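You operate a simulated robot arm through the tools that you are given. There is no shell and no other tool. Be economical: measure what you need, move in short steps, check, and stop when the job is done.

Carry out the task below with a simulated robot arm. There is one attempt and no reset: what you move stays moved.

TASK
Polish the tarnish off the gold coaster.
Fine: use the pad with polish from the teal tin, lay the lid on the wide sideboard top meanwhile, put the pad back and the lid on; leave the other coaster alone.

Only the result counts: the job must be done as asked and must still hold three seconds after the hand-in. Knocking over, shifting, dropping, spilling or breaking anything else fails it. A push-on lid holds only when it is set on centred and level and pressed home; a screw cap is set on level and turned clockwise until tight.

THE ROBOT
A 6-joint arm with a two-finger parallel gripper, fixed in place. Base frame: the origin is at the foot of the arm, x ahead of it, y to its left, z up; the work surface is at about z = 0.7. Lengths are in m, angles in rad, forces in N, time in s.
With the tool pointing down near the work surface it reaches from about 0.24 to 0.66 m from the base axis. Its first joint turns from -1.152 to 1.152 rad. Payload 2.9 kg.
Tool frame: the origin (TCP) lies between the finger pads and is the grasp point; the fingertips stand 0.03 m ahead of it; z points along the fingers, y is the line along which they close. The gripper opens to 0.11 m. The fingers are 0.02 m wide and 0.01 m thick; the gripper's body (0.048 by 0.112 m) begins 0.055 m behind the TCP.
Orientation is that of the tool frame in the base frame, as [roll, pitch, yaw] about the fixed x, y, z axes, in that order (R = Rz(yaw) Ry(pitch) Rx(roll)). With the fingers straight down and closing along the base's y, the tool's x points along the base's -x, its y along +y and its z along -z.

THE INTERFACE
- The arm moves only by the tool play_rows. Its argument "motion" is text: rows parted by semicolons, each of 7 numbers parted by spaces: the shift along the base's x, y, z in units of 100 mm (1.0 is 100 mm), then the turn, a rotation vector about the base's x, y, z in units of 45 degrees (1.0 is 45 degrees), then the opening, from 0 (shut) to 1 (fully open). In form: tx ty tz wx wy wz grip; .... A call has 1 to 12 rows; each row is the pose to reach, as a shift and turn from the pose commanded when the call began. A call with a number of a shift or a turn outside -1 to 1 is refused whole. Rows are played at 5 a second. More than 0.05 m and 0.15 rad between two rows, or a gripper value outside its range, and nothing of the call is played. A pose out of reach is approached as far as the arm can. The call stops where the force on the tool passes 40 N (or 10 N more than at its start, if that is more) or the arm is blocked; 0.2 s more then pass. The fingers move at their own pace (about 0.108 m/s each) and stop on an object; they squeeze with about 37 N. The grip force told is the motor's: it shows also when the fingers shut on nothing. Time passes only in rows, and 0.2 s behind the last, so rows that repeat a pose let the fingers close. The reply holds the time, the measured pose of the TCP, the force on the tool along the base axes, the opening and the grip force, in the units named above and with some noise.
- Cameras (640 x 400 px; columns grow to the right, rows downward): "scene" is fixed at [0.049, 0.4228, 1.3737]; the picture's right is [-0.94, -0.34, 0.00], its down [-0.23, 0.64, -0.73] and it looks along [0.25, -0.69, -0.68] (base axes); focal length 312 px, centre (320, 200). "wrist" rides on the gripper at [0.072, 0.017, -0.103] in the tool frame; the picture's right is [-0.23, 0.97, 0.00], its down [-0.76, -0.18, -0.62] and it looks along [-0.61, -0.14, 0.78] (tool axes); focal length 222 px, centre (320, 200). There is no depth. A picture from a camera that has moved, and an enlarged one, comes with that camera's place and axes in the base frame and with its lens.
- capture(camera): a new picture of that camera. No time passes.
- enlarge(camera, box): a new picture of the part [left, top, right, bottom] of that camera's present view, enlarged. No time passes.
- finish_job(): hands the job in; it is judged then, once.

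Work in short steps. Places have to be worked out from the pictures, the camera data and where the tool is seen: move nearer, look again, correct. Check each grasp and each placing, and mend what went wrong. You have 120 turns and 84 pictures in all, those below and enlarged ones among them. Open the gripper and draw the arm clear of the work before you hand the job in, unless the task says otherwise; then end with one line.

The tools are called after "Emit:" by a JSON object that holds its "op" and its "data". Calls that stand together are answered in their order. play_rows: Moves the arm, as the interface text tells. Its arguments: {"type":"object","properties":{"motion":{"type":"string"}},"required":["motion"]} The other tools are called the same way: capture (camera) takes a picture; enlarge (camera, box) takes an enlarged picture of a part of a camera's view; finish_job () hands the job in.

At the start:

```text
time: 0.0
tool_pos: [0.4427, -0.061, 0.9721]
tcp_rot: [3.14, 0.001, -3.14]
force: [0.7, 0.1, 0.1]
width: 0.11
gripper_force: 0.1
```

scene: 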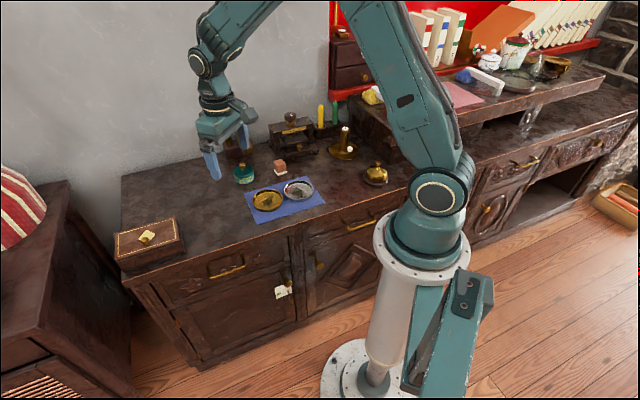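
wrist: 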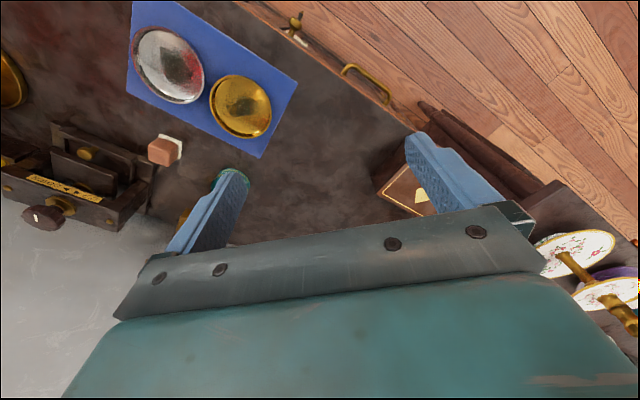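

I start by enlarging the work area to identify the tin, the pad and the coasters.

Emit:
{"op": "enlarge", "data": {"camera": "scene", "box": [200, 120, 400, 245]}}

Emit:
{"op": "enlarge", "data": {"camera": "wrist", "box": [0, 0, 320, 200]}}

```text
3.20 times, centred on (300, 182) of scene
camera zoom: at [0.049, 0.4228, 1.3737], right [-0.94, -0.34, 0.0], down [-0.23, 0.64, -0.73], along [0.25, -0.69, -0.68], focal length 1000 px, centre (384, 256)
```

zoom: 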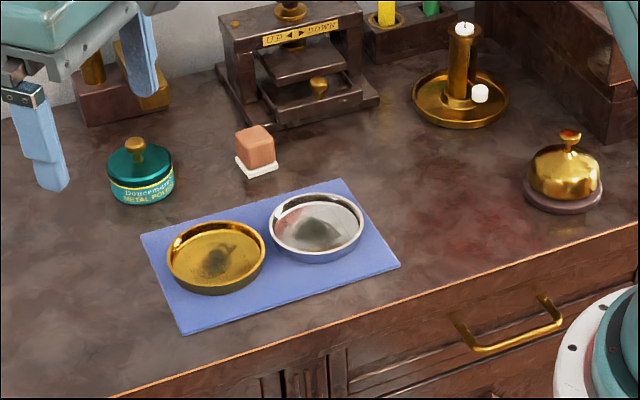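

```text
2.00 times, centred on (160, 100) of wrist
camera zoom: at [0.3695, -0.0433, 1.0741], right [0.23, 0.97, 0.0], down [0.76, -0.18, 0.62], along [0.61, -0.14, -0.78], focal length 444 px, centre (640, 400)
```

zoom: 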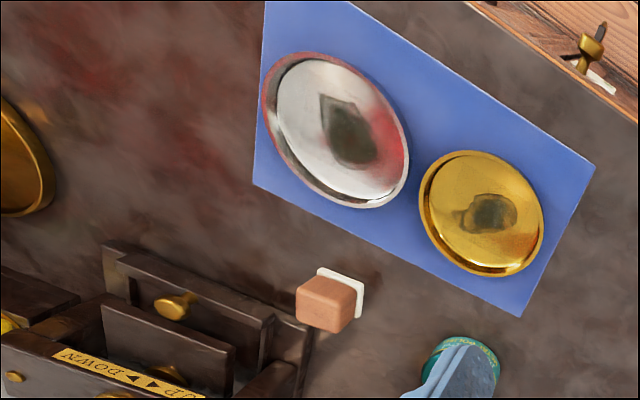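

Agreeing estimates from both cameras: gold coaster (0.444,-0.19), silver (0.371,-0.266), tin (0.569,-0.264), pad (0.48,-0.354). I move back over the area for a closer wrist view.

Emit:
{"op": "play_rows", "data": {"motion": "0 -0.4 0 0 0 0 1; 0 -0.8 0 0 0 0 1; 0 -1 0 0 0 0 1"}}

Emit:
{"op": "play_rows", "data": {"motion": "0 -0.4 -0.2 0 0 0 1; 0 -0.8 -0.4 0 0 0 1; 0 -1 -0.5 0 0 0 1; 0 -1 -0.5 0 0 0 1"}}

Emit:
{"op": "capture", "data": {"camera": "wrist"}}

```text
time: 0.8
tool_pos: [0.4415, -0.1604, 0.9724]
tcp_rot: [-3.141, 0.001, 3.141]
force: [0.1, 1.2, 0.1]
width: 0.11
gripper_force: 0.1
```

```text
time: 1.8
tool_pos: [0.4417, -0.2605, 0.9204]
tcp_rot: [-3.141, 0.0, -3.14]
force: [-0.5, 0.1, -0.4]
width: 0.11
gripper_force: 0.0
```

```text
79 pictures are left
camera wrist: at [0.3692, -0.2431, 1.0239], right [0.23, 0.97, 0.0], down [0.76, -0.18, 0.62], along [0.61, -0.14, -0.78], focal length 222 px, centre (320, 200)
```

wrist: 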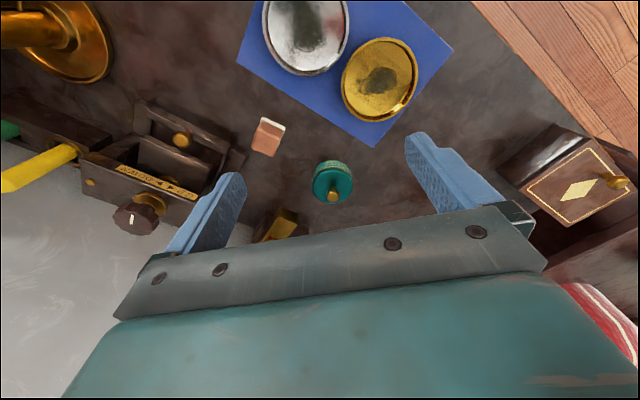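

Emit:
{"op": "enlarge", "data": {"camera": "wrist", "box": [220, 30, 460, 230]}}

```text
2.00 times, centred on (340, 130) of wrist
camera zoom: at [0.3692, -0.2431, 1.0239], right [0.23, 0.97, 0.0], down [0.76, -0.18, 0.62], along [0.61, -0.14, -0.78], focal length 444 px, centre (280, 340)
```

zoom: 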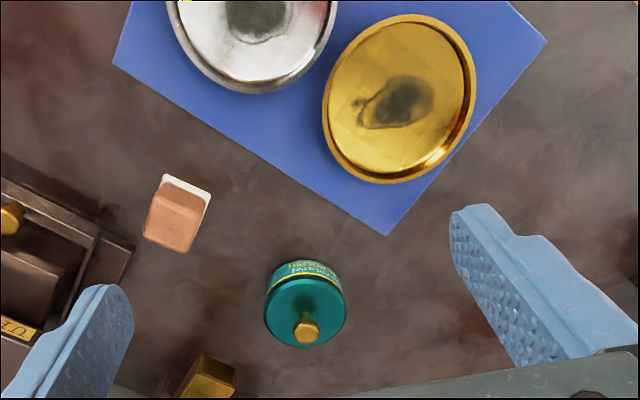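

The tin appears to be at about (0.566,-0.268), 64 mm wide, lid top at z≈0.745 with a knob on it. I move above the knob with a partly closed gripper and check.

Emit:
{"op": "play_rows", "data": {"motion": "0.4 0 -0.2 0 0 0 0.6; 0.8 -0.05 -0.4 0 0 0 0.5; 1 -0.08 -0.6 0 0 0 0.5; 1 -0.08 -0.6 0 0 0 0.5"}}

Emit:
{"op": "play_rows", "data": {"motion": "0.24 0 -0.1 0 0 0 0.5; 0.24 0 -0.1 0 0 0 0.5; 0.24 0 -0.1 0 0 0 0.5"}}

Emit:
{"op": "capture", "data": {"camera": "wrist"}}

Emit:
{"op": "enlarge", "data": {"camera": "scene", "box": [200, 120, 300, 183]}}

```text
time: 2.8
tool_pos: [0.5437, -0.2681, 0.8624]
tcp_rot: [-3.141, 0.0, 3.141]
force: [-0.6, -0.2, 0.5]
width: 0.0552
gripper_force: 0.1
```

```text
time: 3.6
tool_pos: [0.5651, -0.2686, 0.8523]
tcp_rot: [-3.141, -0.001, -3.14]
force: [0.7, -0.3, -0.1]
width: 0.0551
gripper_force: 0.0
```

```text
77 pictures are left
camera wrist: at [0.4929, -0.2514, 0.9544], right [0.23, 0.97, 0.0], down [0.76, -0.18, 0.62], along [0.61, -0.14, -0.78], focal length 222 px, centre (320, 200)
```

wrist: 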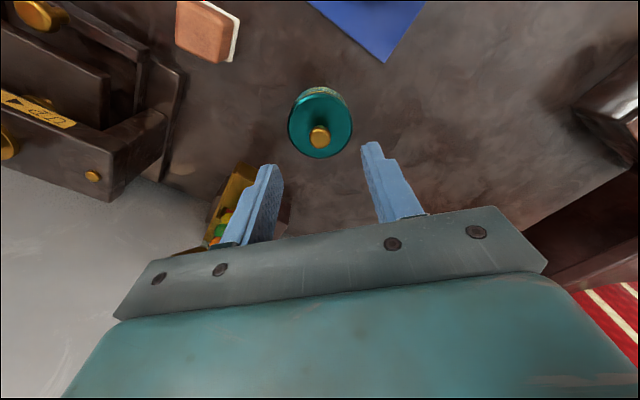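

```text
6.35 times, centred on (250, 152) of scene
camera zoom: at [0.049, 0.4228, 1.3737], right [-0.94, -0.34, 0.0], down [-0.23, 0.64, -0.73], along [0.25, -0.69, -0.68], focal length 1984 px, centre (764, 508)
```

zoom: 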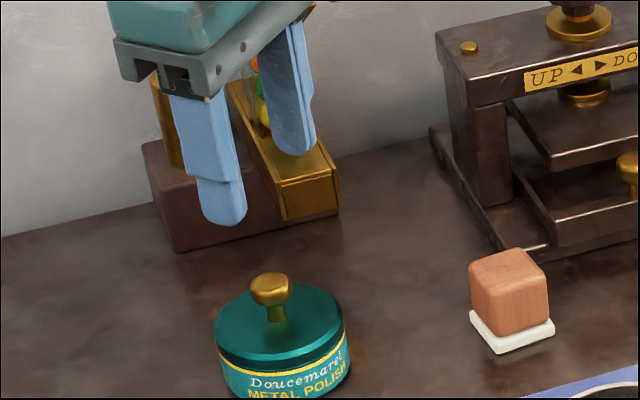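

The knob (top ≈0.765) is at (0.566,-0.268), right between the fingers. I lower to put the tips just above the lid, then close.

Emit:
{"op": "play_rows", "data": {"motion": "0.01 0 -0.4 0 0 0 0.5; 0.01 0 -0.6 0 0 0 0.5; 0.01 0 -0.72 0 0 0 0.5; 0.01 0 -0.72 0 0 0 0.5"}}

Emit:
{"op": "capture", "data": {"camera": "wrist"}}

Emit:
{"op": "enlarge", "data": {"camera": "scene", "box": [200, 120, 300, 183]}}

```text
time: 4.6
tool_pos: [0.5671, -0.2693, 0.7795]
tcp_rot: [3.141, 0.001, 3.141]
force: [0.6, 0.9, -0.7]
width: 0.0552
gripper_force: 0.1
```

```text
75 pictures are left
camera wrist: at [0.4949, -0.2513, 0.8823], right [0.23, 0.97, 0.0], down [0.76, -0.18, 0.62], along [0.61, -0.14, -0.78], focal length 222 px, centre (320, 200)
```

wrist: 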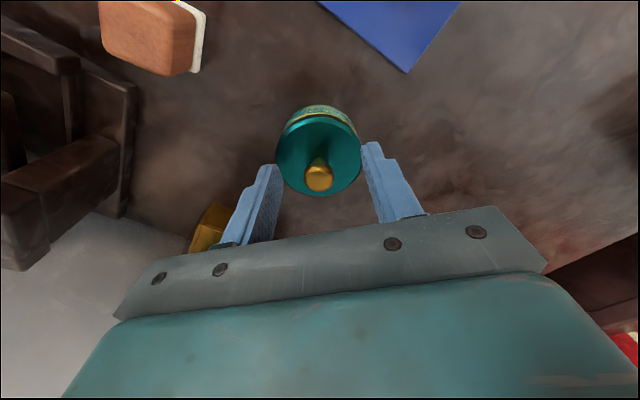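

```text
6.35 times, centred on (250, 152) of scene
camera zoom: at [0.049, 0.4228, 1.3737], right [-0.94, -0.34, 0.0], down [-0.23, 0.64, -0.73], along [0.25, -0.69, -0.68], focal length 1984 px, centre (764, 508)
```

zoom: 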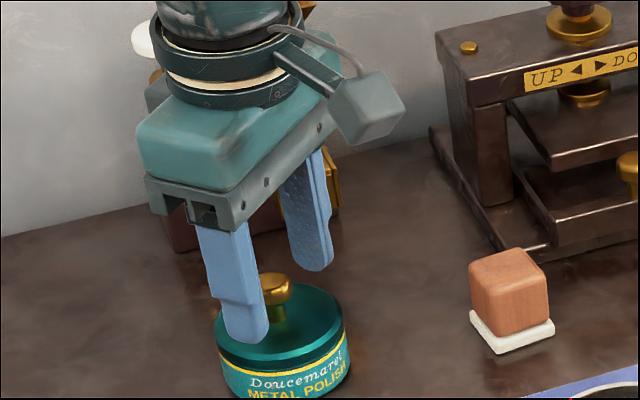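

The knob is centred between the fingers. I close and then lift slightly while watching forces.

Emit:
{"op": "play_rows", "data": {"motion": "0 0 0 0 0 0 0.1; 0 0 0 0 0 0 0.1; 0 0 0 0 0 0 0.0; 0 0 0 0 0 0 0"}}

Emit:
{"op": "play_rows", "data": {"motion": "0 0 0.05 0 0 0 0; 0 0 0.1 0 0 0 0; 0 0 0.15 0 0 0 0"}}

Emit:
{"op": "enlarge", "data": {"camera": "scene", "box": [200, 120, 300, 183]}}

```text
time: 5.6
tool_pos: [0.567, -0.2687, 0.7805]
tcp_rot: [3.141, 0.0, 3.141]
force: [0.5, 0.5, 0.6]
width: 0.0186
gripper_force: 37.2
```

```text
time: 6.4
tool_pos: [0.5671, -0.2688, 0.7955]
tcp_rot: [3.141, 0.0, 3.141]
force: [-0.6, -0.5, -0.4]
width: 0.019
gripper_force: 37.1
```

```text
6.35 times, centred on (250, 152) of scene
camera zoom: at [0.049, 0.4228, 1.3737], right [-0.94, -0.34, 0.0], down [-0.23, 0.64, -0.73], along [0.25, -0.69, -0.68], focal length 1984 px, centre (764, 508)
```

zoom: 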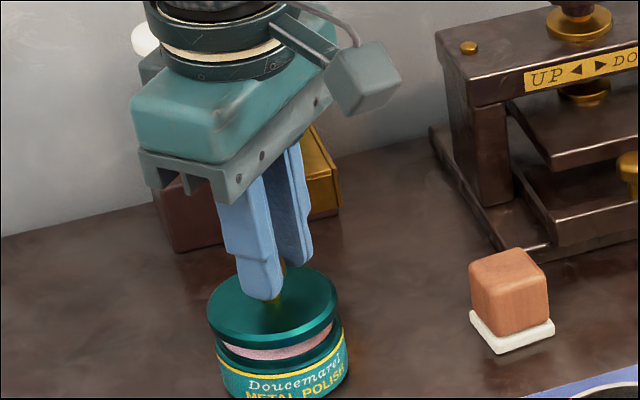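

The lid is off and the tin stayed in place. I lift and carry the lid to a clear spot on the counter near (0.575,-0.13).

Emit:
{"op": "play_rows", "data": {"motion": "0 0 0.25 0 0 0 0; 0 0.2 0.4 0 0 0 0; 0.03 0.5 0.4 0 0 0 0; 0.06 0.8 0.4 0 0 0 0; 0.08 1 0.4 0 0 0 0"}}

Emit:
{"op": "play_rows", "data": {"motion": "0 0.2 -0.1 0 0 0 0; 0 0.39 -0.3 0 0 0 0; 0 0.39 -0.5 0 0 0 0; 0 0.39 -0.65 0 0 0 0; 0 0.39 -0.65 0 0 0 0"}}

Emit:
{"op": "enlarge", "data": {"camera": "scene", "box": [170, 120, 330, 220]}}

Emit:
{"op": "capture", "data": {"camera": "wrist"}}

```text
time: 7.6
tool_pos: [0.5737, -0.1679, 0.8345]
tcp_rot: [-3.14, 0.0, -3.141]
force: [-0.1, -1.0, 0.1]
width: 0.0188
gripper_force: 37.5
```

```text
time: 8.8
tool_pos: [0.5759, -0.1291, 0.7695]
tcp_rot: [3.141, 0.001, 3.14]
force: [-0.1, 0.4, -0.8]
width: 0.0189
gripper_force: 37.0
```

```text
4.00 times, centred on (250, 170) of scene
camera zoom: at [0.049, 0.4228, 1.3737], right [-0.94, -0.34, 0.0], down [-0.23, 0.64, -0.73], along [0.25, -0.69, -0.68], focal length 1250 px, centre (600, 320)
```

zoom: 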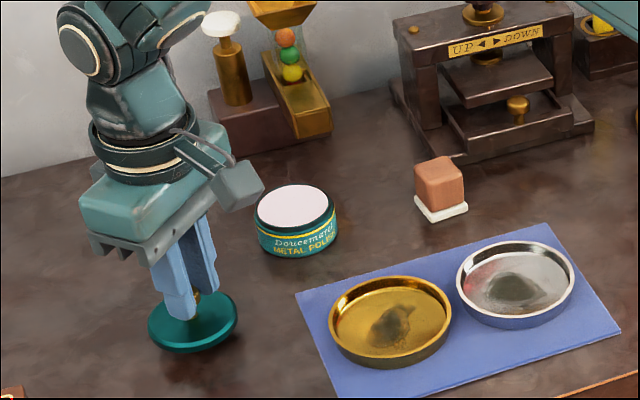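

```text
71 pictures are left
camera wrist: at [0.5027, -0.1121, 0.8722], right [0.23, 0.97, 0.0], down [0.76, -0.18, 0.62], along [0.61, -0.14, -0.78], focal length 222 px, centre (320, 200)
```

wrist: 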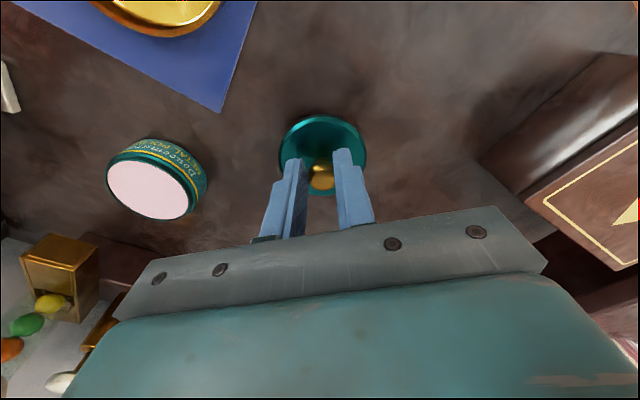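

The lid still hovers; I lower gently in small steps until contact shows.

Emit:
{"op": "play_rows", "data": {"motion": "0 0 -0.08 0 0 0 0; 0 0 -0.12 0 0 0 0; 0 0 -0.16 0 0 0 0; 0 0 -0.18 0 0 0 0"}}

Emit:
{"op": "enlarge", "data": {"camera": "scene", "box": [170, 140, 270, 220]}}

```text
time: 9.8
tool_pos: [0.5757, -0.1298, 0.7515]
tcp_rot: [-3.141, -0.002, -3.141]
force: [0.1, 0.3, 0.4]
width: 0.019
gripper_force: 37.0
```

```text
5.00 times, centred on (220, 180) of scene
camera zoom: at [0.049, 0.4228, 1.3737], right [-0.94, -0.34, 0.0], down [-0.23, 0.64, -0.73], along [0.25, -0.69, -0.68], focal length 1562 px, centre (820, 300)
```

zoom: 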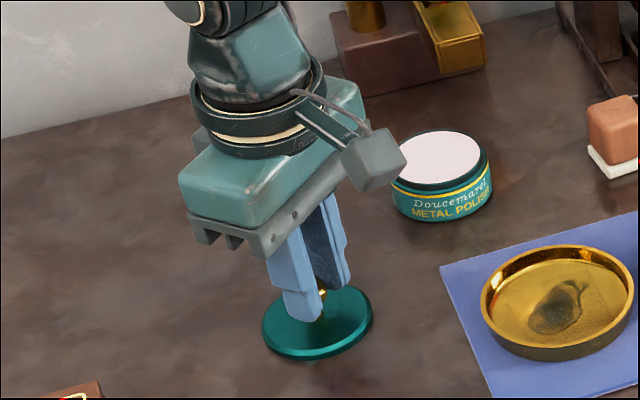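

Emit:
{"op": "play_rows", "data": {"motion": "0 0 -0.02 0 0 0 0; 0 0 -0.03 0 0 0 0"}}

Emit:
{"op": "play_rows", "data": {"motion": "0 0 -0.02 0 0 0 0; 0 0 -0.03 0 0 0 0"}}

```text
time: 10.4
tool_pos: [0.5746, -0.1298, 0.7484]
tcp_rot: [3.139, -0.002, 3.142]
force: [0.4, -0.6, -0.3]
width: 0.0188
gripper_force: 36.7
```

```text
time: 11.0
tool_pos: [0.5746, -0.1286, 0.7471]
tcp_rot: [-3.14, 0.003, -3.14]
force: [-11.3, 1.5, 27.0]
width: 0.0191
gripper_force: 37.4
```

Contact at about z=0.7475. I ease up 2 mm and release, then rise.

Emit:
{"op": "play_rows", "data": {"motion": "0 0 0.02 0 0 0 0; 0 0 0.02 0 0 0 0.2; 0 0 0.02 0 0 0 0.5; 0 0 0.02 0 0 0 0.5; 0 0 0.3 0 0 0 0.5; 0 0 0.7 0 0 0 0.5; 0 0 1 0 0 0 0.5"}}

Emit:
{"op": "enlarge", "data": {"camera": "scene", "box": [170, 120, 330, 220]}}

Emit:
{"op": "capture", "data": {"camera": "wrist"}}

```text
time: 12.6
tool_pos: [0.574, -0.1302, 0.8455]
tcp_rot: [3.141, 0.0, -3.14]
force: [-0.6, 0.1, 0.2]
width: 0.0548
gripper_force: 0.1
```

```text
4.00 times, centred on (250, 170) of scene
camera zoom: at [0.049, 0.4228, 1.3737], right [-0.94, -0.34, 0.0], down [-0.23, 0.64, -0.73], along [0.25, -0.69, -0.68], focal length 1250 px, centre (600, 320)
```

zoom: 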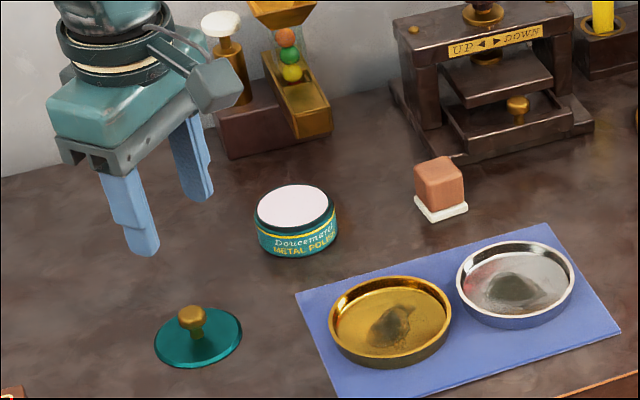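

```text
68 pictures are left
camera wrist: at [0.5015, -0.1125, 0.948], right [0.23, 0.97, 0.0], down [0.76, -0.18, 0.62], along [0.61, -0.14, -0.78], focal length 222 px, centre (320, 200)
```

wrist: 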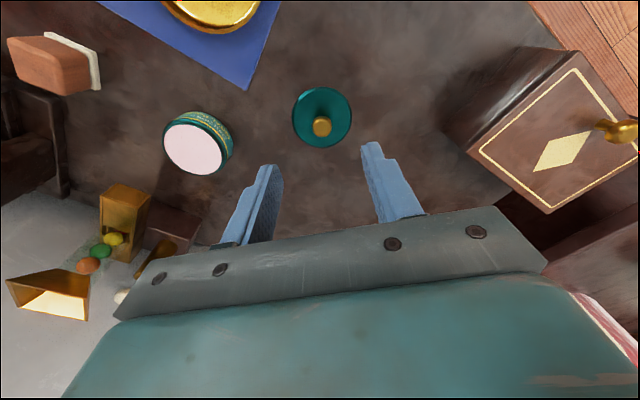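

Lid lies flat on the counter. The pad sits close to the press at about (0.48,-0.356), turned roughly 50°, so I'll turn the gripper -45° (camera side away from the press) and look from above.

Emit:
{"op": "play_rows", "data": {"motion": "-0.1 -0.2 0.3 0 0 -0.17 0.6; -0.3 -0.5 0.5 0 0 -0.34 0.6; -0.5 -0.7 0.5 0 0 -0.5 0.6; -0.7 -0.9 0.5 0 0 -0.67 0.6; -0.9 -1 0.5 0 0 -0.84 0.6; -1 -1 0.5 0 0 -1 0.6"}}

Emit:
{"op": "play_rows", "data": {"motion": "-0.1 -0.4 0 0 0 0 0.6; -0.2 -0.8 0 0 0 0 0.6; -0.2 -1 0 0 0 0 0.6; -0.2 -1 0 0 0 0 0.6"}}

Emit:
{"op": "capture", "data": {"camera": "wrist"}}

```text
time: 14.0
tool_pos: [0.4739, -0.2295, 0.8961]
tcp_rot: [3.142, 0.0, 2.354]
force: [0.2, -0.4, 0.1]
width: 0.066
gripper_force: 0.1
```

```text
time: 15.0
tool_pos: [0.4549, -0.3294, 0.8963]
tcp_rot: [-3.141, 0.001, 2.357]
force: [-0.3, -1.1, 0.6]
width: 0.066
gripper_force: 0.0
```

```text
67 pictures are left
camera wrist: at [0.4158, -0.2666, 0.9984], right [0.85, 0.53, 0.0], down [0.41, -0.66, 0.62], along [0.33, -0.53, -0.78], focal length 222 px, centre (320, 200)
```

wrist: 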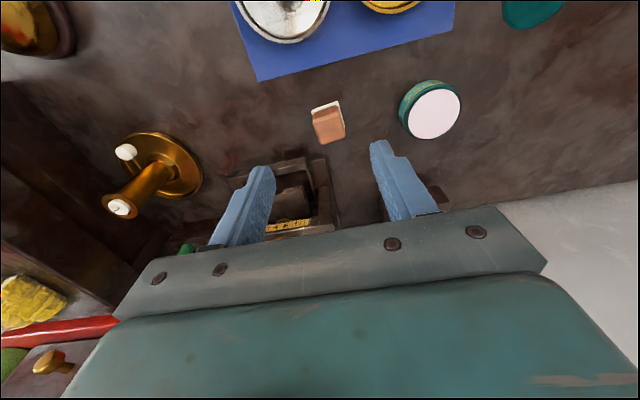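

Emit:
{"op": "enlarge", "data": {"camera": "wrist", "box": [290, 85, 370, 160]}}

```text
5.33 times, centred on (330, 122) of wrist
camera zoom: at [0.4158, -0.2666, 0.9984], right [0.85, 0.53, 0.0], down [0.41, -0.66, 0.62], along [0.33, -0.53, -0.78], focal length 1185 px, centre (267, 613)
```

zoom: 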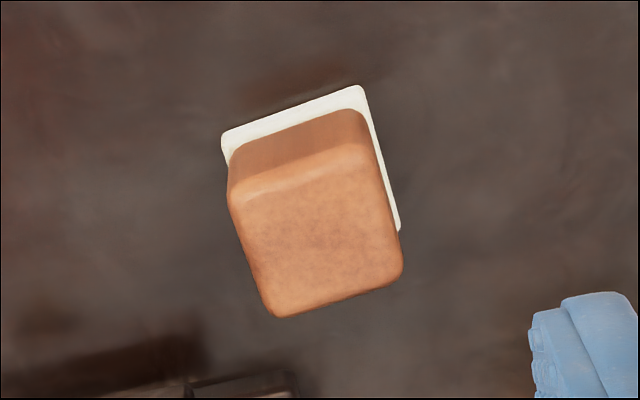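

Pad: centre ≈(0.478,-0.346), turned ≈50°, top z≈0.74. I align the gripper and come down to just above it to check.

Emit:
{"op": "play_rows", "data": {"motion": "0.1 -0.08 -0.3 0 0 0.06 0.6; 0.23 -0.17 -0.6 0 0 0.11 0.6; 0.23 -0.17 -0.9 0 0 0.11 0.6; 0.23 -0.17 -0.9 0 0 0.11 0.6"}}

Emit:
{"op": "enlarge", "data": {"camera": "wrist", "box": [220, 80, 420, 205]}}

Emit:
{"op": "enlarge", "data": {"camera": "scene", "box": [220, 110, 340, 185]}}

```text
time: 16.0
tool_pos: [0.4773, -0.3474, 0.8058]
tcp_rot: [-3.141, 0.001, 2.445]
force: [0.4, 0.0, -0.4]
width: 0.0662
gripper_force: 0.0
```

```text
3.20 times, centred on (320, 142) of wrist
camera zoom: at [0.4331, -0.2868, 0.9083], right [0.8, 0.6, 0.0], down [0.47, -0.63, 0.62], along [0.37, -0.5, -0.78], focal length 711 px, centre (320, 384)
```

zoom: 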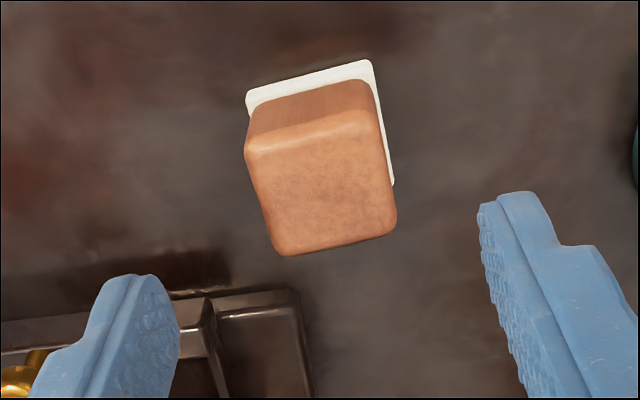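

```text
5.33 times, centred on (280, 148) of scene
camera zoom: at [0.049, 0.4228, 1.3737], right [-0.94, -0.34, 0.0], down [-0.23, 0.64, -0.73], along [0.25, -0.69, -0.68], focal length 1666 px, centre (533, 480)
```

zoom: 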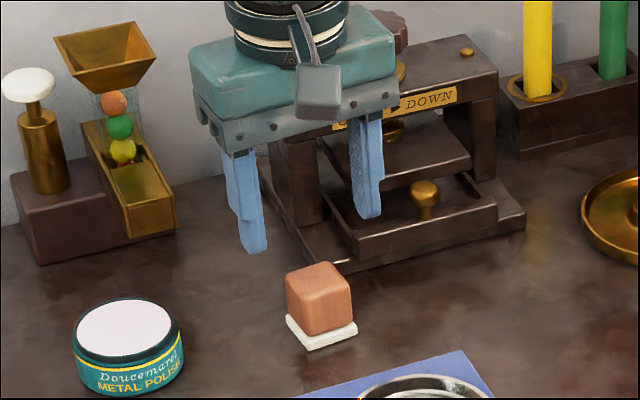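

The pad is slightly toward the front of the TCP; I correct a couple of mm and descend with tips to z≈0.72, then close.

Emit:
{"op": "play_rows", "data": {"motion": "-0.01 0.025 -0.2 0 0 0.02 0.6; -0.01 0.025 -0.4 0 0 0.02 0.6; -0.01 0.025 -0.55 0 0 0.02 0.6; -0.01 0.025 -0.55 0 0 0.02 0.6"}}

Emit:
{"op": "capture", "data": {"camera": "wrist"}}

Emit:
{"op": "enlarge", "data": {"camera": "scene", "box": [220, 110, 340, 185]}}

```text
time: 17.0
tool_pos: [0.4768, -0.3442, 0.7499]
tcp_rot: [3.141, 0.0, 2.457]
force: [-0.8, 0.6, -0.7]
width: 0.0659
gripper_force: 0.1
```

```text
63 pictures are left
camera wrist: at [0.432, -0.2846, 0.8531], right [0.79, 0.61, 0.0], down [0.48, -0.62, 0.62], along [0.38, -0.49, -0.78], focal length 222 px, centre (320, 200)
```

wrist: 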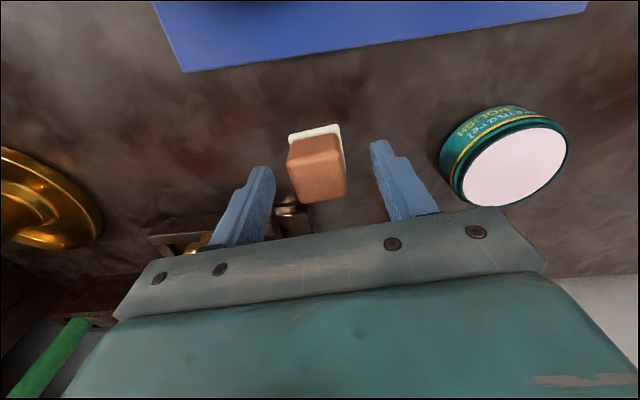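

```text
5.33 times, centred on (280, 148) of scene
camera zoom: at [0.049, 0.4228, 1.3737], right [-0.94, -0.34, 0.0], down [-0.23, 0.64, -0.73], along [0.25, -0.69, -0.68], focal length 1666 px, centre (533, 480)
```

zoom: 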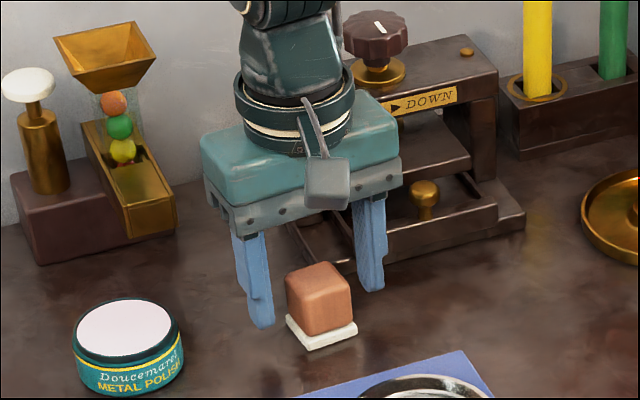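

The fingertips straddle the pad's centre. I close and check.

Emit:
{"op": "play_rows", "data": {"motion": "0 0 0 0 0 0 0.3; 0 0 0 0 0 0 0.2; 0 0 0 0 0 0 0.2; 0 0 0 0 0 0 0.2"}}

Emit:
{"op": "enlarge", "data": {"camera": "wrist", "box": [220, 80, 420, 205]}}

Emit:
{"op": "enlarge", "data": {"camera": "scene", "box": [250, 140, 310, 180]}}

```text
time: 18.0
tool_pos: [0.4773, -0.3448, 0.7501]
tcp_rot: [-3.141, 0.0, 2.457]
force: [-1.1, 0.2, -0.1]
width: 0.0329
gripper_force: 37.1
```

```text
3.20 times, centred on (320, 142) of wrist
camera zoom: at [0.4319, -0.2846, 0.8533], right [0.79, 0.61, 0.0], down [0.48, -0.62, 0.62], along [0.38, -0.49, -0.78], focal length 711 px, centre (320, 384)
```

zoom: 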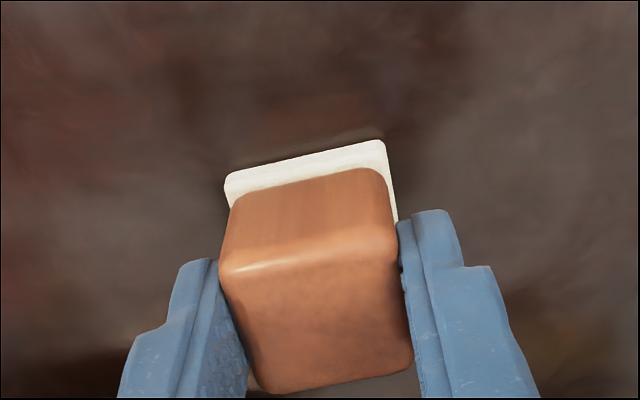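

```text
10.00 times, centred on (280, 160) of scene
camera zoom: at [0.049, 0.4228, 1.3737], right [-0.94, -0.34, 0.0], down [-0.23, 0.64, -0.73], along [0.25, -0.69, -0.68], focal length 3125 px, centre (720, 600)
```

zoom: 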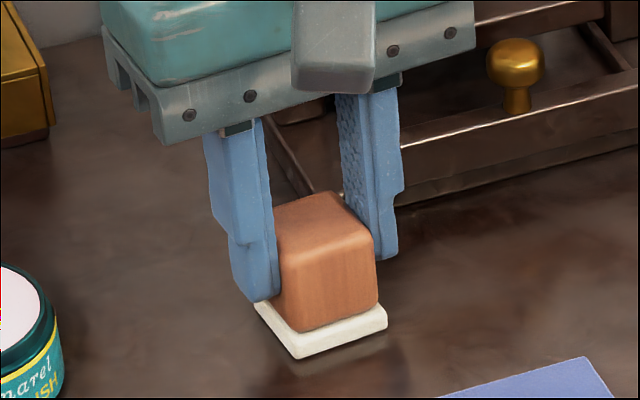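

Good grip on the block (33 mm). I lift and carry the pad over the tin.

Emit:
{"op": "play_rows", "data": {"motion": "0 0 0.2 0 0 0 0.2; 0 0 0.5 0 0 0 0.2; 0 0 0.8 0 0 0 0.2; 0.3 0.25 0.8 0 0 0 0.2; 0.6 0.5 0.8 0 0 0 0.2; 0.89 0.76 0.8 0 0 0 0.2; 0.89 0.76 0.6 0 0 0 0.2; 0.89 0.76 0.6 0 0 0 0.2"}}

Emit:
{"op": "enlarge", "data": {"camera": "wrist", "box": [220, 80, 420, 205]}}

Emit:
{"op": "enlarge", "data": {"camera": "scene", "box": [210, 130, 290, 190]}}

```text
time: 19.8
tool_pos: [0.5646, -0.2673, 0.8108]
tcp_rot: [3.141, 0.001, 2.457]
force: [0.4, 0.0, -0.2]
width: 0.0325
gripper_force: 36.9
```

```text
3.20 times, centred on (320, 142) of wrist
camera zoom: at [0.5205, -0.2084, 0.9131], right [0.79, 0.61, 0.0], down [0.48, -0.62, 0.62], along [0.38, -0.49, -0.78], focal length 711 px, centre (320, 384)
```

zoom: 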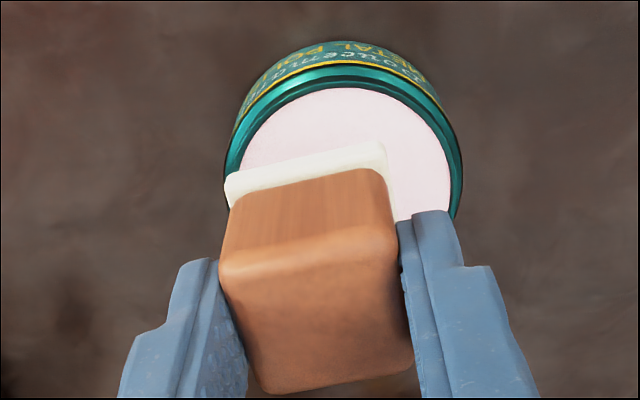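

```text
6.67 times, centred on (250, 160) of scene
camera zoom: at [0.049, 0.4228, 1.3737], right [-0.94, -0.34, 0.0], down [-0.23, 0.64, -0.73], along [0.25, -0.69, -0.68], focal length 2083 px, centre (787, 467)
```

zoom: 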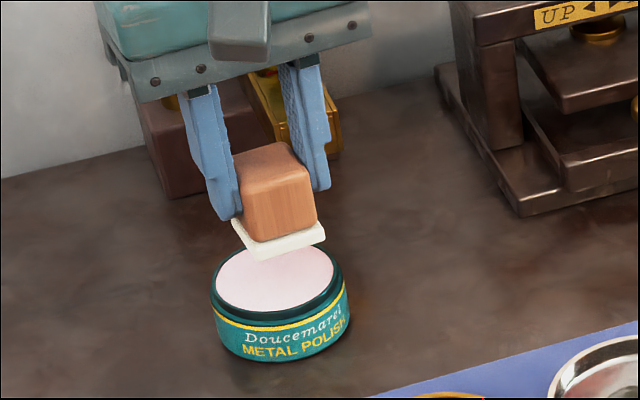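

The pad is over the polish, a few mm short of centre. I shift slightly and lower gently toward contact.

Emit:
{"op": "play_rows", "data": {"motion": "0.03 0.02 -0.1 0 0 0 0.2; 0.03 0.02 -0.16 0 0 0 0.2; 0.03 0.02 -0.2 0 0 0 0.2"}}

Emit:
{"op": "play_rows", "data": {"motion": "0 0 -0.02 0 0 0 0.2; 0 0 -0.04 0 0 0 0.2"}}

Emit:
{"op": "enlarge", "data": {"camera": "scene", "box": [210, 130, 290, 190]}}

```text
time: 20.6
tool_pos: [0.5682, -0.2671, 0.7896]
tcp_rot: [-3.141, 0.001, 2.457]
force: [0.7, 0.1, -0.3]
width: 0.0328
gripper_force: 37.3
```

```text
time: 21.2
tool_pos: [0.5697, -0.2666, 0.7858]
tcp_rot: [-3.141, 0.0, 2.457]
force: [-0.2, -0.1, 0.8]
width: 0.0325
gripper_force: 36.6
```

```text
6.67 times, centred on (250, 160) of scene
camera zoom: at [0.049, 0.4228, 1.3737], right [-0.94, -0.34, 0.0], down [-0.23, 0.64, -0.73], along [0.25, -0.69, -0.68], focal length 2083 px, centre (787, 467)
```

zoom: 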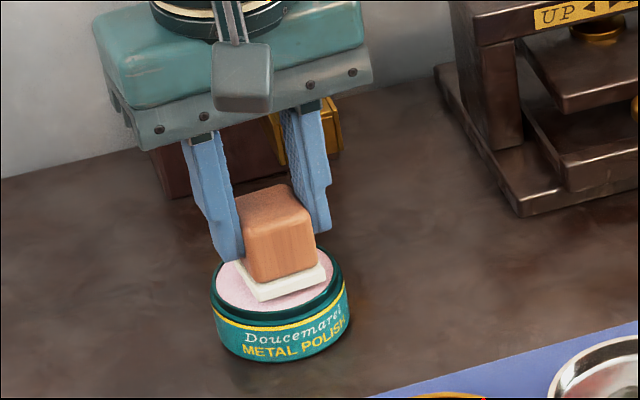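

No contact force yet; I continue down by small steps.

Emit:
{"op": "play_rows", "data": {"motion": "0 0 -0.02 0 0 0 0.2; 0 0 -0.03 0 0 0 0.2"}}

Emit:
{"op": "play_rows", "data": {"motion": "0 0 -0.02 0 0 0 0.2; 0 0 -0.03 0 0 0 0.2"}}

```text
time: 21.8
tool_pos: [0.5683, -0.2653, 0.7831]
tcp_rot: [-3.141, 0.001, 2.457]
force: [-0.2, -0.5, -0.4]
width: 0.0327
gripper_force: 37.1
```

```text
time: 22.4
tool_pos: [0.5682, -0.2656, 0.7817]
tcp_rot: [3.141, 0.002, 2.457]
force: [-3.2, 1.0, 7.8]
width: 0.0326
gripper_force: 36.5
```

Contact at z≈0.782 (8 N). I press a touch more, then lift to check whether the felt has taken polish.

Emit:
{"op": "play_rows", "data": {"motion": "0 0 -0.006 0 0 0 0.2; 0 0 -0.006 0 0 0 0.2; 0 0 0.1 0 0 0 0.2; 0 0 0.4 0 0 0 0.2; 0 0 0.5 0 0 0 0.2"}}

Emit:
{"op": "enlarge", "data": {"camera": "scene", "box": [210, 130, 290, 190]}}

Emit:
{"op": "enlarge", "data": {"camera": "wrist", "box": [220, 80, 420, 205]}}

```text
time: 23.6
tool_pos: [0.5693, -0.2662, 0.8303]
tcp_rot: [3.14, -0.001, 2.458]
force: [0.1, 0.1, -1.1]
width: 0.0327
gripper_force: 36.9
```

```text
6.67 times, centred on (250, 160) of scene
camera zoom: at [0.049, 0.4228, 1.3737], right [-0.94, -0.34, 0.0], down [-0.23, 0.64, -0.73], along [0.25, -0.69, -0.68], focal length 2083 px, centre (787, 467)
```

zoom: 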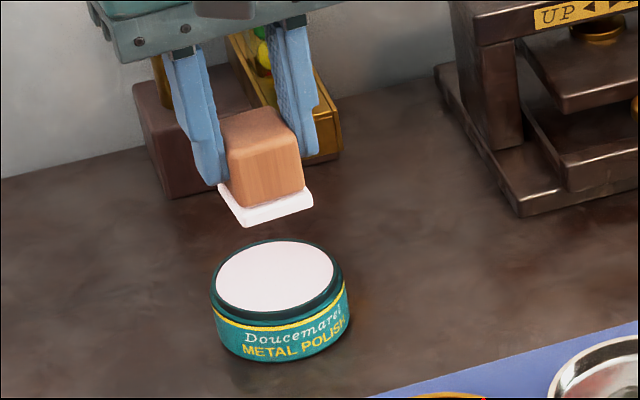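

```text
3.20 times, centred on (320, 142) of wrist
camera zoom: at [0.523, -0.2073, 0.9334], right [0.79, 0.61, 0.0], down [0.48, -0.62, 0.62], along [0.38, -0.49, -0.78], focal length 711 px, centre (320, 384)
```

zoom: 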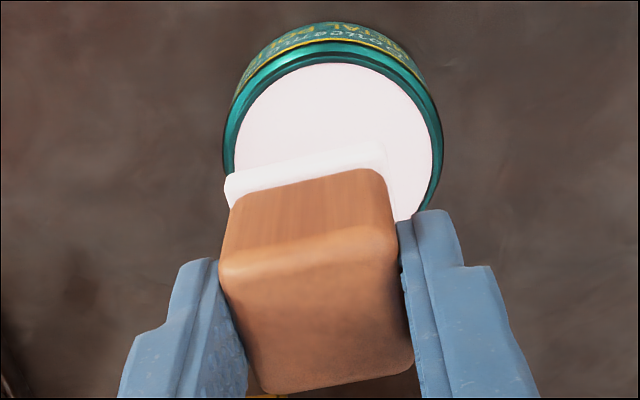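

The felt changed to the polish's colour, so it is loaded. Gold coaster centre ≈(0.443,-0.187); I carry the pad above it, avoiding the silver one.

Emit:
{"op": "play_rows", "data": {"motion": "-0.3 0.2 0 0 0 0 0.2; -0.6 0.4 0 0 0 0 0.2; -0.9 0.6 0 0 0 0 0.2; -1 0.79 0 0 0 0 0.2; -1 0.79 0 0 0 0 0.2"}}

Emit:
{"op": "play_rows", "data": {"motion": "-0.25 0 -0.15 0 0 0 0.2; -0.25 0 -0.35 0 0 0 0.2; -0.25 0 -0.45 0 0 0 0.2; -0.25 0 -0.45 0 0 0 0.2"}}

Emit:
{"op": "enlarge", "data": {"camera": "wrist", "box": [220, 80, 420, 205]}}

Emit:
{"op": "enlarge", "data": {"camera": "scene", "box": [230, 150, 330, 225]}}

```text
time: 24.8
tool_pos: [0.4673, -0.1872, 0.8318]
tcp_rot: [-3.14, 0.0, 2.458]
force: [-0.5, -0.1, 0.6]
width: 0.0323
gripper_force: 36.9
```

```text
time: 25.8
tool_pos: [0.4444, -0.1868, 0.7863]
tcp_rot: [3.141, -0.001, 2.457]
force: [-0.7, 0.3, -0.8]
width: 0.0326
gripper_force: 37.4
```

```text
3.20 times, centred on (320, 142) of wrist
camera zoom: at [0.3982, -0.1286, 0.8886], right [0.79, 0.61, 0.0], down [0.48, -0.62, 0.62], along [0.38, -0.49, -0.78], focal length 711 px, centre (320, 384)
```

zoom: 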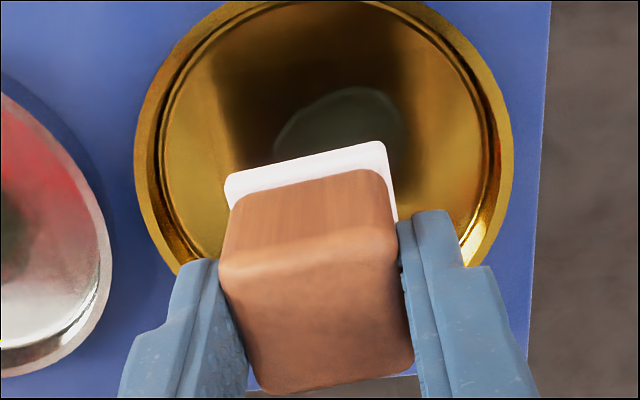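

```text
5.33 times, centred on (280, 188) of scene
camera zoom: at [0.049, 0.4228, 1.3737], right [-0.94, -0.34, 0.0], down [-0.23, 0.64, -0.73], along [0.25, -0.69, -0.68], focal length 1666 px, centre (533, 267)
```

zoom: 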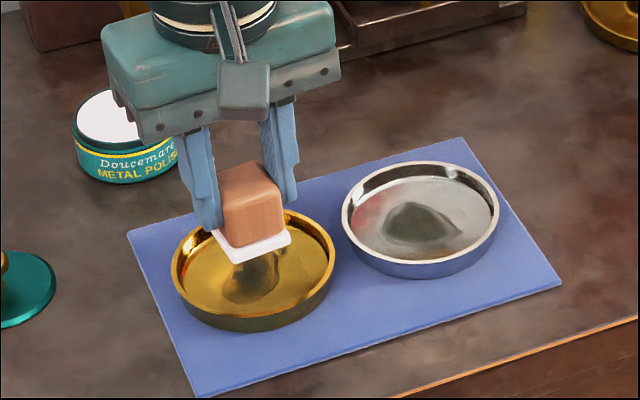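

The pad is centred over the gold coaster (centre ≈0.443,-0.188). I lower to floor contact gently.

Emit:
{"op": "play_rows", "data": {"motion": "0 0 -0.1 0 0 0 0.2; 0 0 -0.2 0 0 0 0.2; 0 0 -0.25 0 0 0 0.2"}}

Emit:
{"op": "play_rows", "data": {"motion": "0 0 -0.02 0 0 0 0.2; 0 0 -0.03 0 0 0 0.2"}}

Emit:
{"op": "play_rows", "data": {"motion": "0 0 -0.01 0 0 0 0.2; 0 0 -0.02 0 0 0 0.2"}}

```text
time: 26.6
tool_pos: [0.4445, -0.1869, 0.7619]
tcp_rot: [3.141, -0.001, 2.457]
force: [-0.2, 1.0, -0.8]
width: 0.0327
gripper_force: 36.9
```

```text
time: 27.2
tool_pos: [0.4435, -0.1874, 0.7576]
tcp_rot: [3.141, 0.002, 2.457]
force: [-4.8, 2.8, 24.4]
width: 0.0327
gripper_force: 36.9
```

```text
time: 27.8
tool_pos: [0.445, -0.1864, 0.756]
tcp_rot: [3.141, 0.005, 2.457]
force: [-2.8, 1.4, 32.0]
width: 0.033
gripper_force: 36.6
```

32 N is too much for rubbing; I ease up to a light pressure first.

Emit:
{"op": "play_rows", "data": {"motion": "0 0 0.015 0 0 0 0.2; 0 0 0.02 0 0 0 0.2; 0 0 0.02 0 0 0 0.2"}}

```text
time: 28.6
tool_pos: [0.4434, -0.1872, 0.7566]
tcp_rot: [3.142, -0.001, 2.459]
force: [3.5, -2.2, 9.1]
width: 0.0327
gripper_force: 37.3
```

9 N is good. I make a short test stroke and check whether the coaster stays put.

Emit:
{"op": "play_rows", "data": {"motion": "0.04 0 0 0 0 0 0.2; 0.08 0 0 0 0 0 0.2; 0.04 0.04 0 0 0 0 0.2; 0 0.08 0 0 0 0 0.2; -0.04 0.04 0 0 0 0 0.2; -0.08 0 0 0 0 0 0.2; -0.04 -0.04 0 0 0 0 0.2; 0 -0.08 0 0 0 0 0.2; 0.04 -0.04 0 0 0 0 0.2; 0 0 0 0 0 0 0.2"}}

Emit:
{"op": "enlarge", "data": {"camera": "scene", "box": [230, 150, 330, 225]}}

```text
time: 30.8
tool_pos: [0.4438, -0.1875, 0.7581]
tcp_rot: [-3.14, 0.0, 2.457]
force: [-0.7, 0.1, -0.6]
width: 0.0328
gripper_force: 37.2
```

```text
5.33 times, centred on (280, 188) of scene
camera zoom: at [0.049, 0.4228, 1.3737], right [-0.94, -0.34, 0.0], down [-0.23, 0.64, -0.73], along [0.25, -0.69, -0.68], focal length 1666 px, centre (533, 267)
```

zoom: 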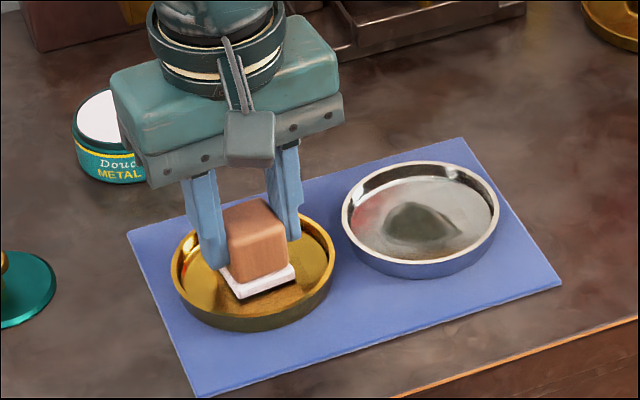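

Coaster unmoved, but contact was lost and the tarnish seems reduced. I lower 1.5 mm and repeat wider strokes.

Emit:
{"op": "play_rows", "data": {"motion": "0 0 -0.015 0 0 0 0.2; 0 0 -0.015 0 0 0 0.2"}}

Emit:
{"op": "play_rows", "data": {"motion": "0.06 0 -0.003 0 0 0 0.2; 0.11 0 -0.003 0 0 0 0.2; 0.08 0.08 -0.003 0 0 0 0.2; 0 0.11 -0.003 0 0 0 0.2; -0.08 0.08 -0.003 0 0 0 0.2; -0.11 0 -0.003 0 0 0 0.2; -0.08 -0.08 -0.003 0 0 0 0.2; 0 -0.11 -0.003 0 0 0 0.2; 0.08 -0.08 -0.003 0 0 0 0.2; 0.11 0 -0.003 0 0 0 0.2; 0.05 0 -0.003 0 0 0 0.2; 0 0 -0.003 0 0 0 0.2"}}

Emit:
{"op": "enlarge", "data": {"camera": "scene", "box": [230, 150, 330, 225]}}

```text
time: 31.4
tool_pos: [0.4445, -0.1863, 0.7572]
tcp_rot: [-3.14, 0.002, 2.457]
force: [-3.7, 2.2, 15.3]
width: 0.0329
gripper_force: 36.9
```

```text
time: 34.0
tool_pos: [0.4445, -0.187, 0.7552]
tcp_rot: [3.138, 0.0, 2.46]
force: [5.7, 1.6, 15.1]
width: 0.0327
gripper_force: 37.5
```

```text
5.33 times, centred on (280, 188) of scene
camera zoom: at [0.0489, 0.4229, 1.3737], right [-0.94, -0.34, 0.0], down [-0.23, 0.64, -0.73], along [0.25, -0.69, -0.68], focal length 1666 px, centre (533, 267)
```

zoom: 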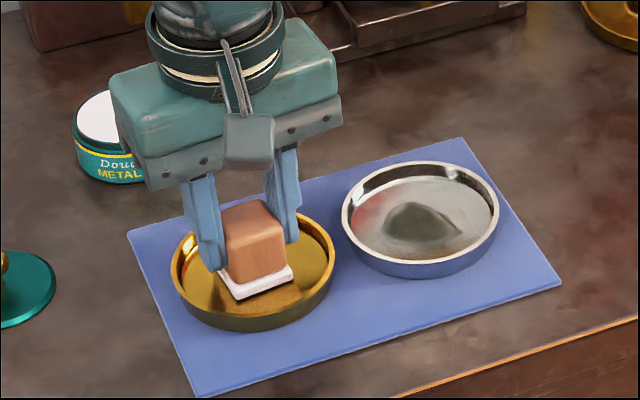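

Steady 15 N, coaster unmoved. One more pass, then lift to inspect.

Emit:
{"op": "play_rows", "data": {"motion": "0.08 0.08 0 0 0 0 0.2; 0.02 0.12 0 0 0 0 0.2; -0.08 0.08 0 0 0 0 0.2; -0.12 0 0 0 0 0 0.2; 0 -0.02 0 0 0 0 0.2; 0.12 0 0 0 0 0 0.2; 0.08 -0.08 0 0 0 0 0.2; 0 -0.12 0 0 0 0 0.2; -0.08 -0.08 0 0 0 0 0.2; 0 0 0 0 0 0 0.2; 0 0 0.2 0 0 0 0.2; -0.2 0.2 0.5 0 0 0 0.2"}}

Emit:
{"op": "play_rows", "data": {"motion": "0.4 -0.2 0.1 0 0 0 0.2; 0.7 -0.5 0.1 0 0 0 0.2; 0.8 -0.9 0.1 0 0 0 0.2; 0.8 -0.9 0.1 0 0 0 0.2"}}

Emit:
{"op": "enlarge", "data": {"camera": "scene", "box": [220, 140, 340, 225]}}

Emit:
{"op": "capture", "data": {"camera": "wrist"}}

```text
time: 36.6
tool_pos: [0.4232, -0.1664, 0.8044]
tcp_rot: [3.141, 0.0, 2.457]
force: [0.1, 1.1, -0.2]
width: 0.0325
gripper_force: 37.1
```

```text
time: 37.6
tool_pos: [0.5046, -0.2571, 0.8149]
tcp_rot: [3.141, -0.001, 2.458]
force: [-0.1, 0.0, 0.8]
width: 0.0328
gripper_force: 37.0
```

```text
4.71 times, centred on (280, 182) of scene
camera zoom: at [0.0491, 0.4228, 1.3737], right [-0.94, -0.34, 0.0], down [-0.23, 0.64, -0.73], along [0.25, -0.69, -0.68], focal length 1470 px, centre (508, 282)
```

zoom: 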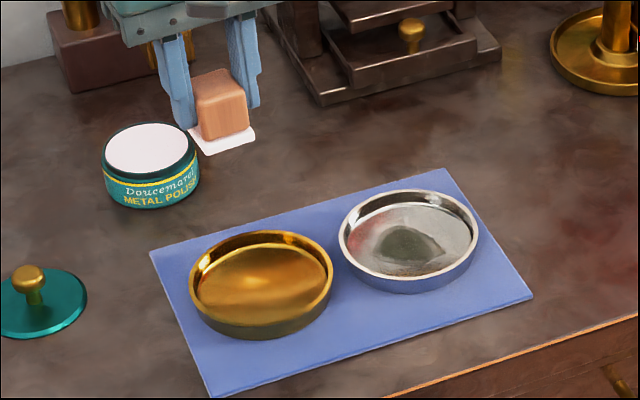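

```text
49 pictures are left
camera wrist: at [0.4588, -0.1989, 0.9177], right [0.79, 0.61, 0.0], down [0.48, -0.62, 0.62], along [0.38, -0.49, -0.78], focal length 222 px, centre (320, 200)
```

wrist: 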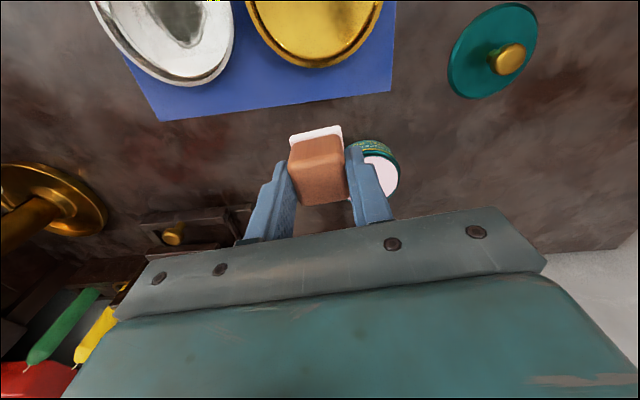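

The tarnish looks gone. I enlarge the coaster to be sure.

Emit:
{"op": "enlarge", "data": {"camera": "scene", "box": [245, 180, 295, 212]}}

Emit:
{"op": "enlarge", "data": {"camera": "wrist", "box": [230, 0, 400, 110]}}

```text
12.50 times, centred on (270, 196) of scene
camera zoom: at [0.0491, 0.4228, 1.3737], right [-0.94, -0.34, 0.0], down [-0.23, 0.64, -0.73], along [0.25, -0.69, -0.68], focal length 3906 px, centre (945, 250)
```

zoom: 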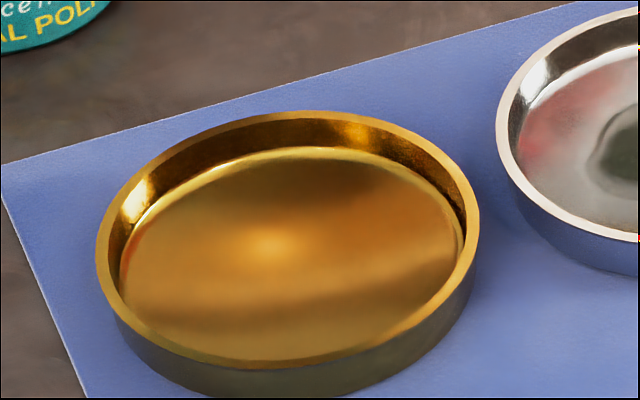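

```text
3.64 times, centred on (315, 55) of wrist
camera zoom: at [0.4588, -0.1989, 0.9177], right [0.79, 0.61, 0.0], down [0.48, -0.62, 0.62], along [0.38, -0.49, -0.78], focal length 808 px, centre (338, 727)
```

zoom: 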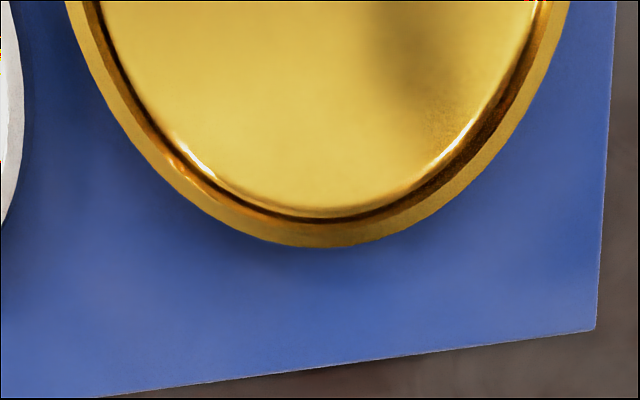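

The coaster is clean. I carry the pad back above its original place and lower.

Emit:
{"op": "play_rows", "data": {"motion": "-0.1 -0.3 0 0 0 0 0.2; -0.2 -0.6 0 0 0 0 0.2; -0.275 -0.875 0 0 0 0 0.2; -0.275 -0.875 -0.3 0 0 0 0.2; -0.275 -0.875 -0.55 0 0 0 0.2; -0.275 -0.875 -0.61 0 0 0 0.2; -0.275 -0.875 -0.61 0 0 0 0.2"}}

Emit:
{"op": "enlarge", "data": {"camera": "scene", "box": [250, 140, 310, 180]}}

```text
time: 39.2
tool_pos: [0.4762, -0.3442, 0.7542]
tcp_rot: [3.141, -0.001, 2.457]
force: [-0.2, -0.8, -1.3]
width: 0.0326
gripper_force: 37.0
```

```text
10.00 times, centred on (280, 160) of scene
camera zoom: at [0.049, 0.4228, 1.3737], right [-0.94, -0.34, 0.0], down [-0.23, 0.64, -0.73], along [0.25, -0.69, -0.68], focal length 3125 px, centre (720, 600)
```

zoom: 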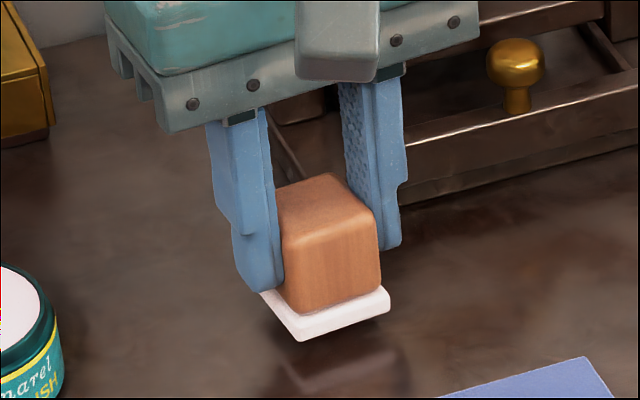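

The pad hovers ~8 mm high (it slid up slightly in the grip). I lower slowly to contact.

Emit:
{"op": "play_rows", "data": {"motion": "0.012 -0.003 -0.03 0 0 0 0.2; 0.012 -0.003 -0.05 0 0 0 0.2"}}

Emit:
{"op": "play_rows", "data": {"motion": "0 0 -0.01 0 0 0 0.2; 0 0 -0.02 0 0 0 0.2"}}

Emit:
{"op": "enlarge", "data": {"camera": "scene", "box": [250, 140, 310, 180]}}

```text
time: 39.8
tool_pos: [0.4781, -0.3454, 0.75]
tcp_rot: [-3.141, 0.0, 2.458]
force: [-0.5, 0.2, -0.1]
width: 0.0326
gripper_force: 36.8
```

```text
time: 40.4
tool_pos: [0.4767, -0.3452, 0.7469]
tcp_rot: [3.141, -0.001, 2.458]
force: [0.4, -0.4, 0.0]
width: 0.0327
gripper_force: 36.6
```

```text
10.00 times, centred on (280, 160) of scene
camera zoom: at [0.049, 0.4228, 1.3737], right [-0.94, -0.34, 0.0], down [-0.23, 0.64, -0.73], along [0.25, -0.69, -0.68], focal length 3125 px, centre (720, 600)
```

zoom: 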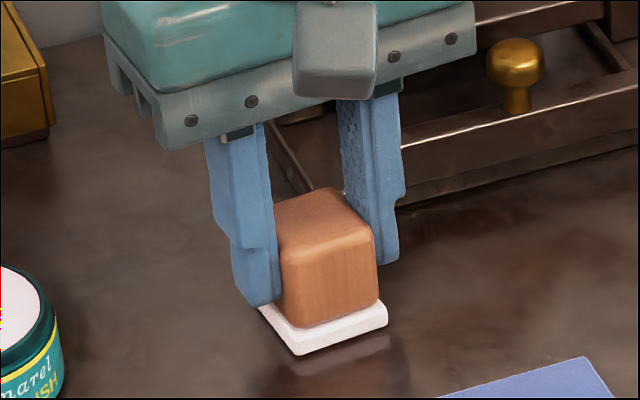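

Emit:
{"op": "play_rows", "data": {"motion": "0 0 -0.01 0 0 0 0.2; 0 0 -0.02 0 0 0 0.2"}}

Emit:
{"op": "play_rows", "data": {"motion": "0 0 -0.005 0 0 0 0.2; 0 0 -0.01 0 0 0 0.2"}}

```text
time: 41.0
tool_pos: [0.4778, -0.3443, 0.7467]
tcp_rot: [-3.141, 0.002, 2.457]
force: [-3.3, 4.1, 14.9]
width: 0.033
gripper_force: 36.7
```

```text
time: 41.6
tool_pos: [0.4793, -0.3458, 0.747]
tcp_rot: [3.14, 0.003, 2.458]
force: [-8.1, 4.3, 28.9]
width: 0.0329
gripper_force: 37.0
```

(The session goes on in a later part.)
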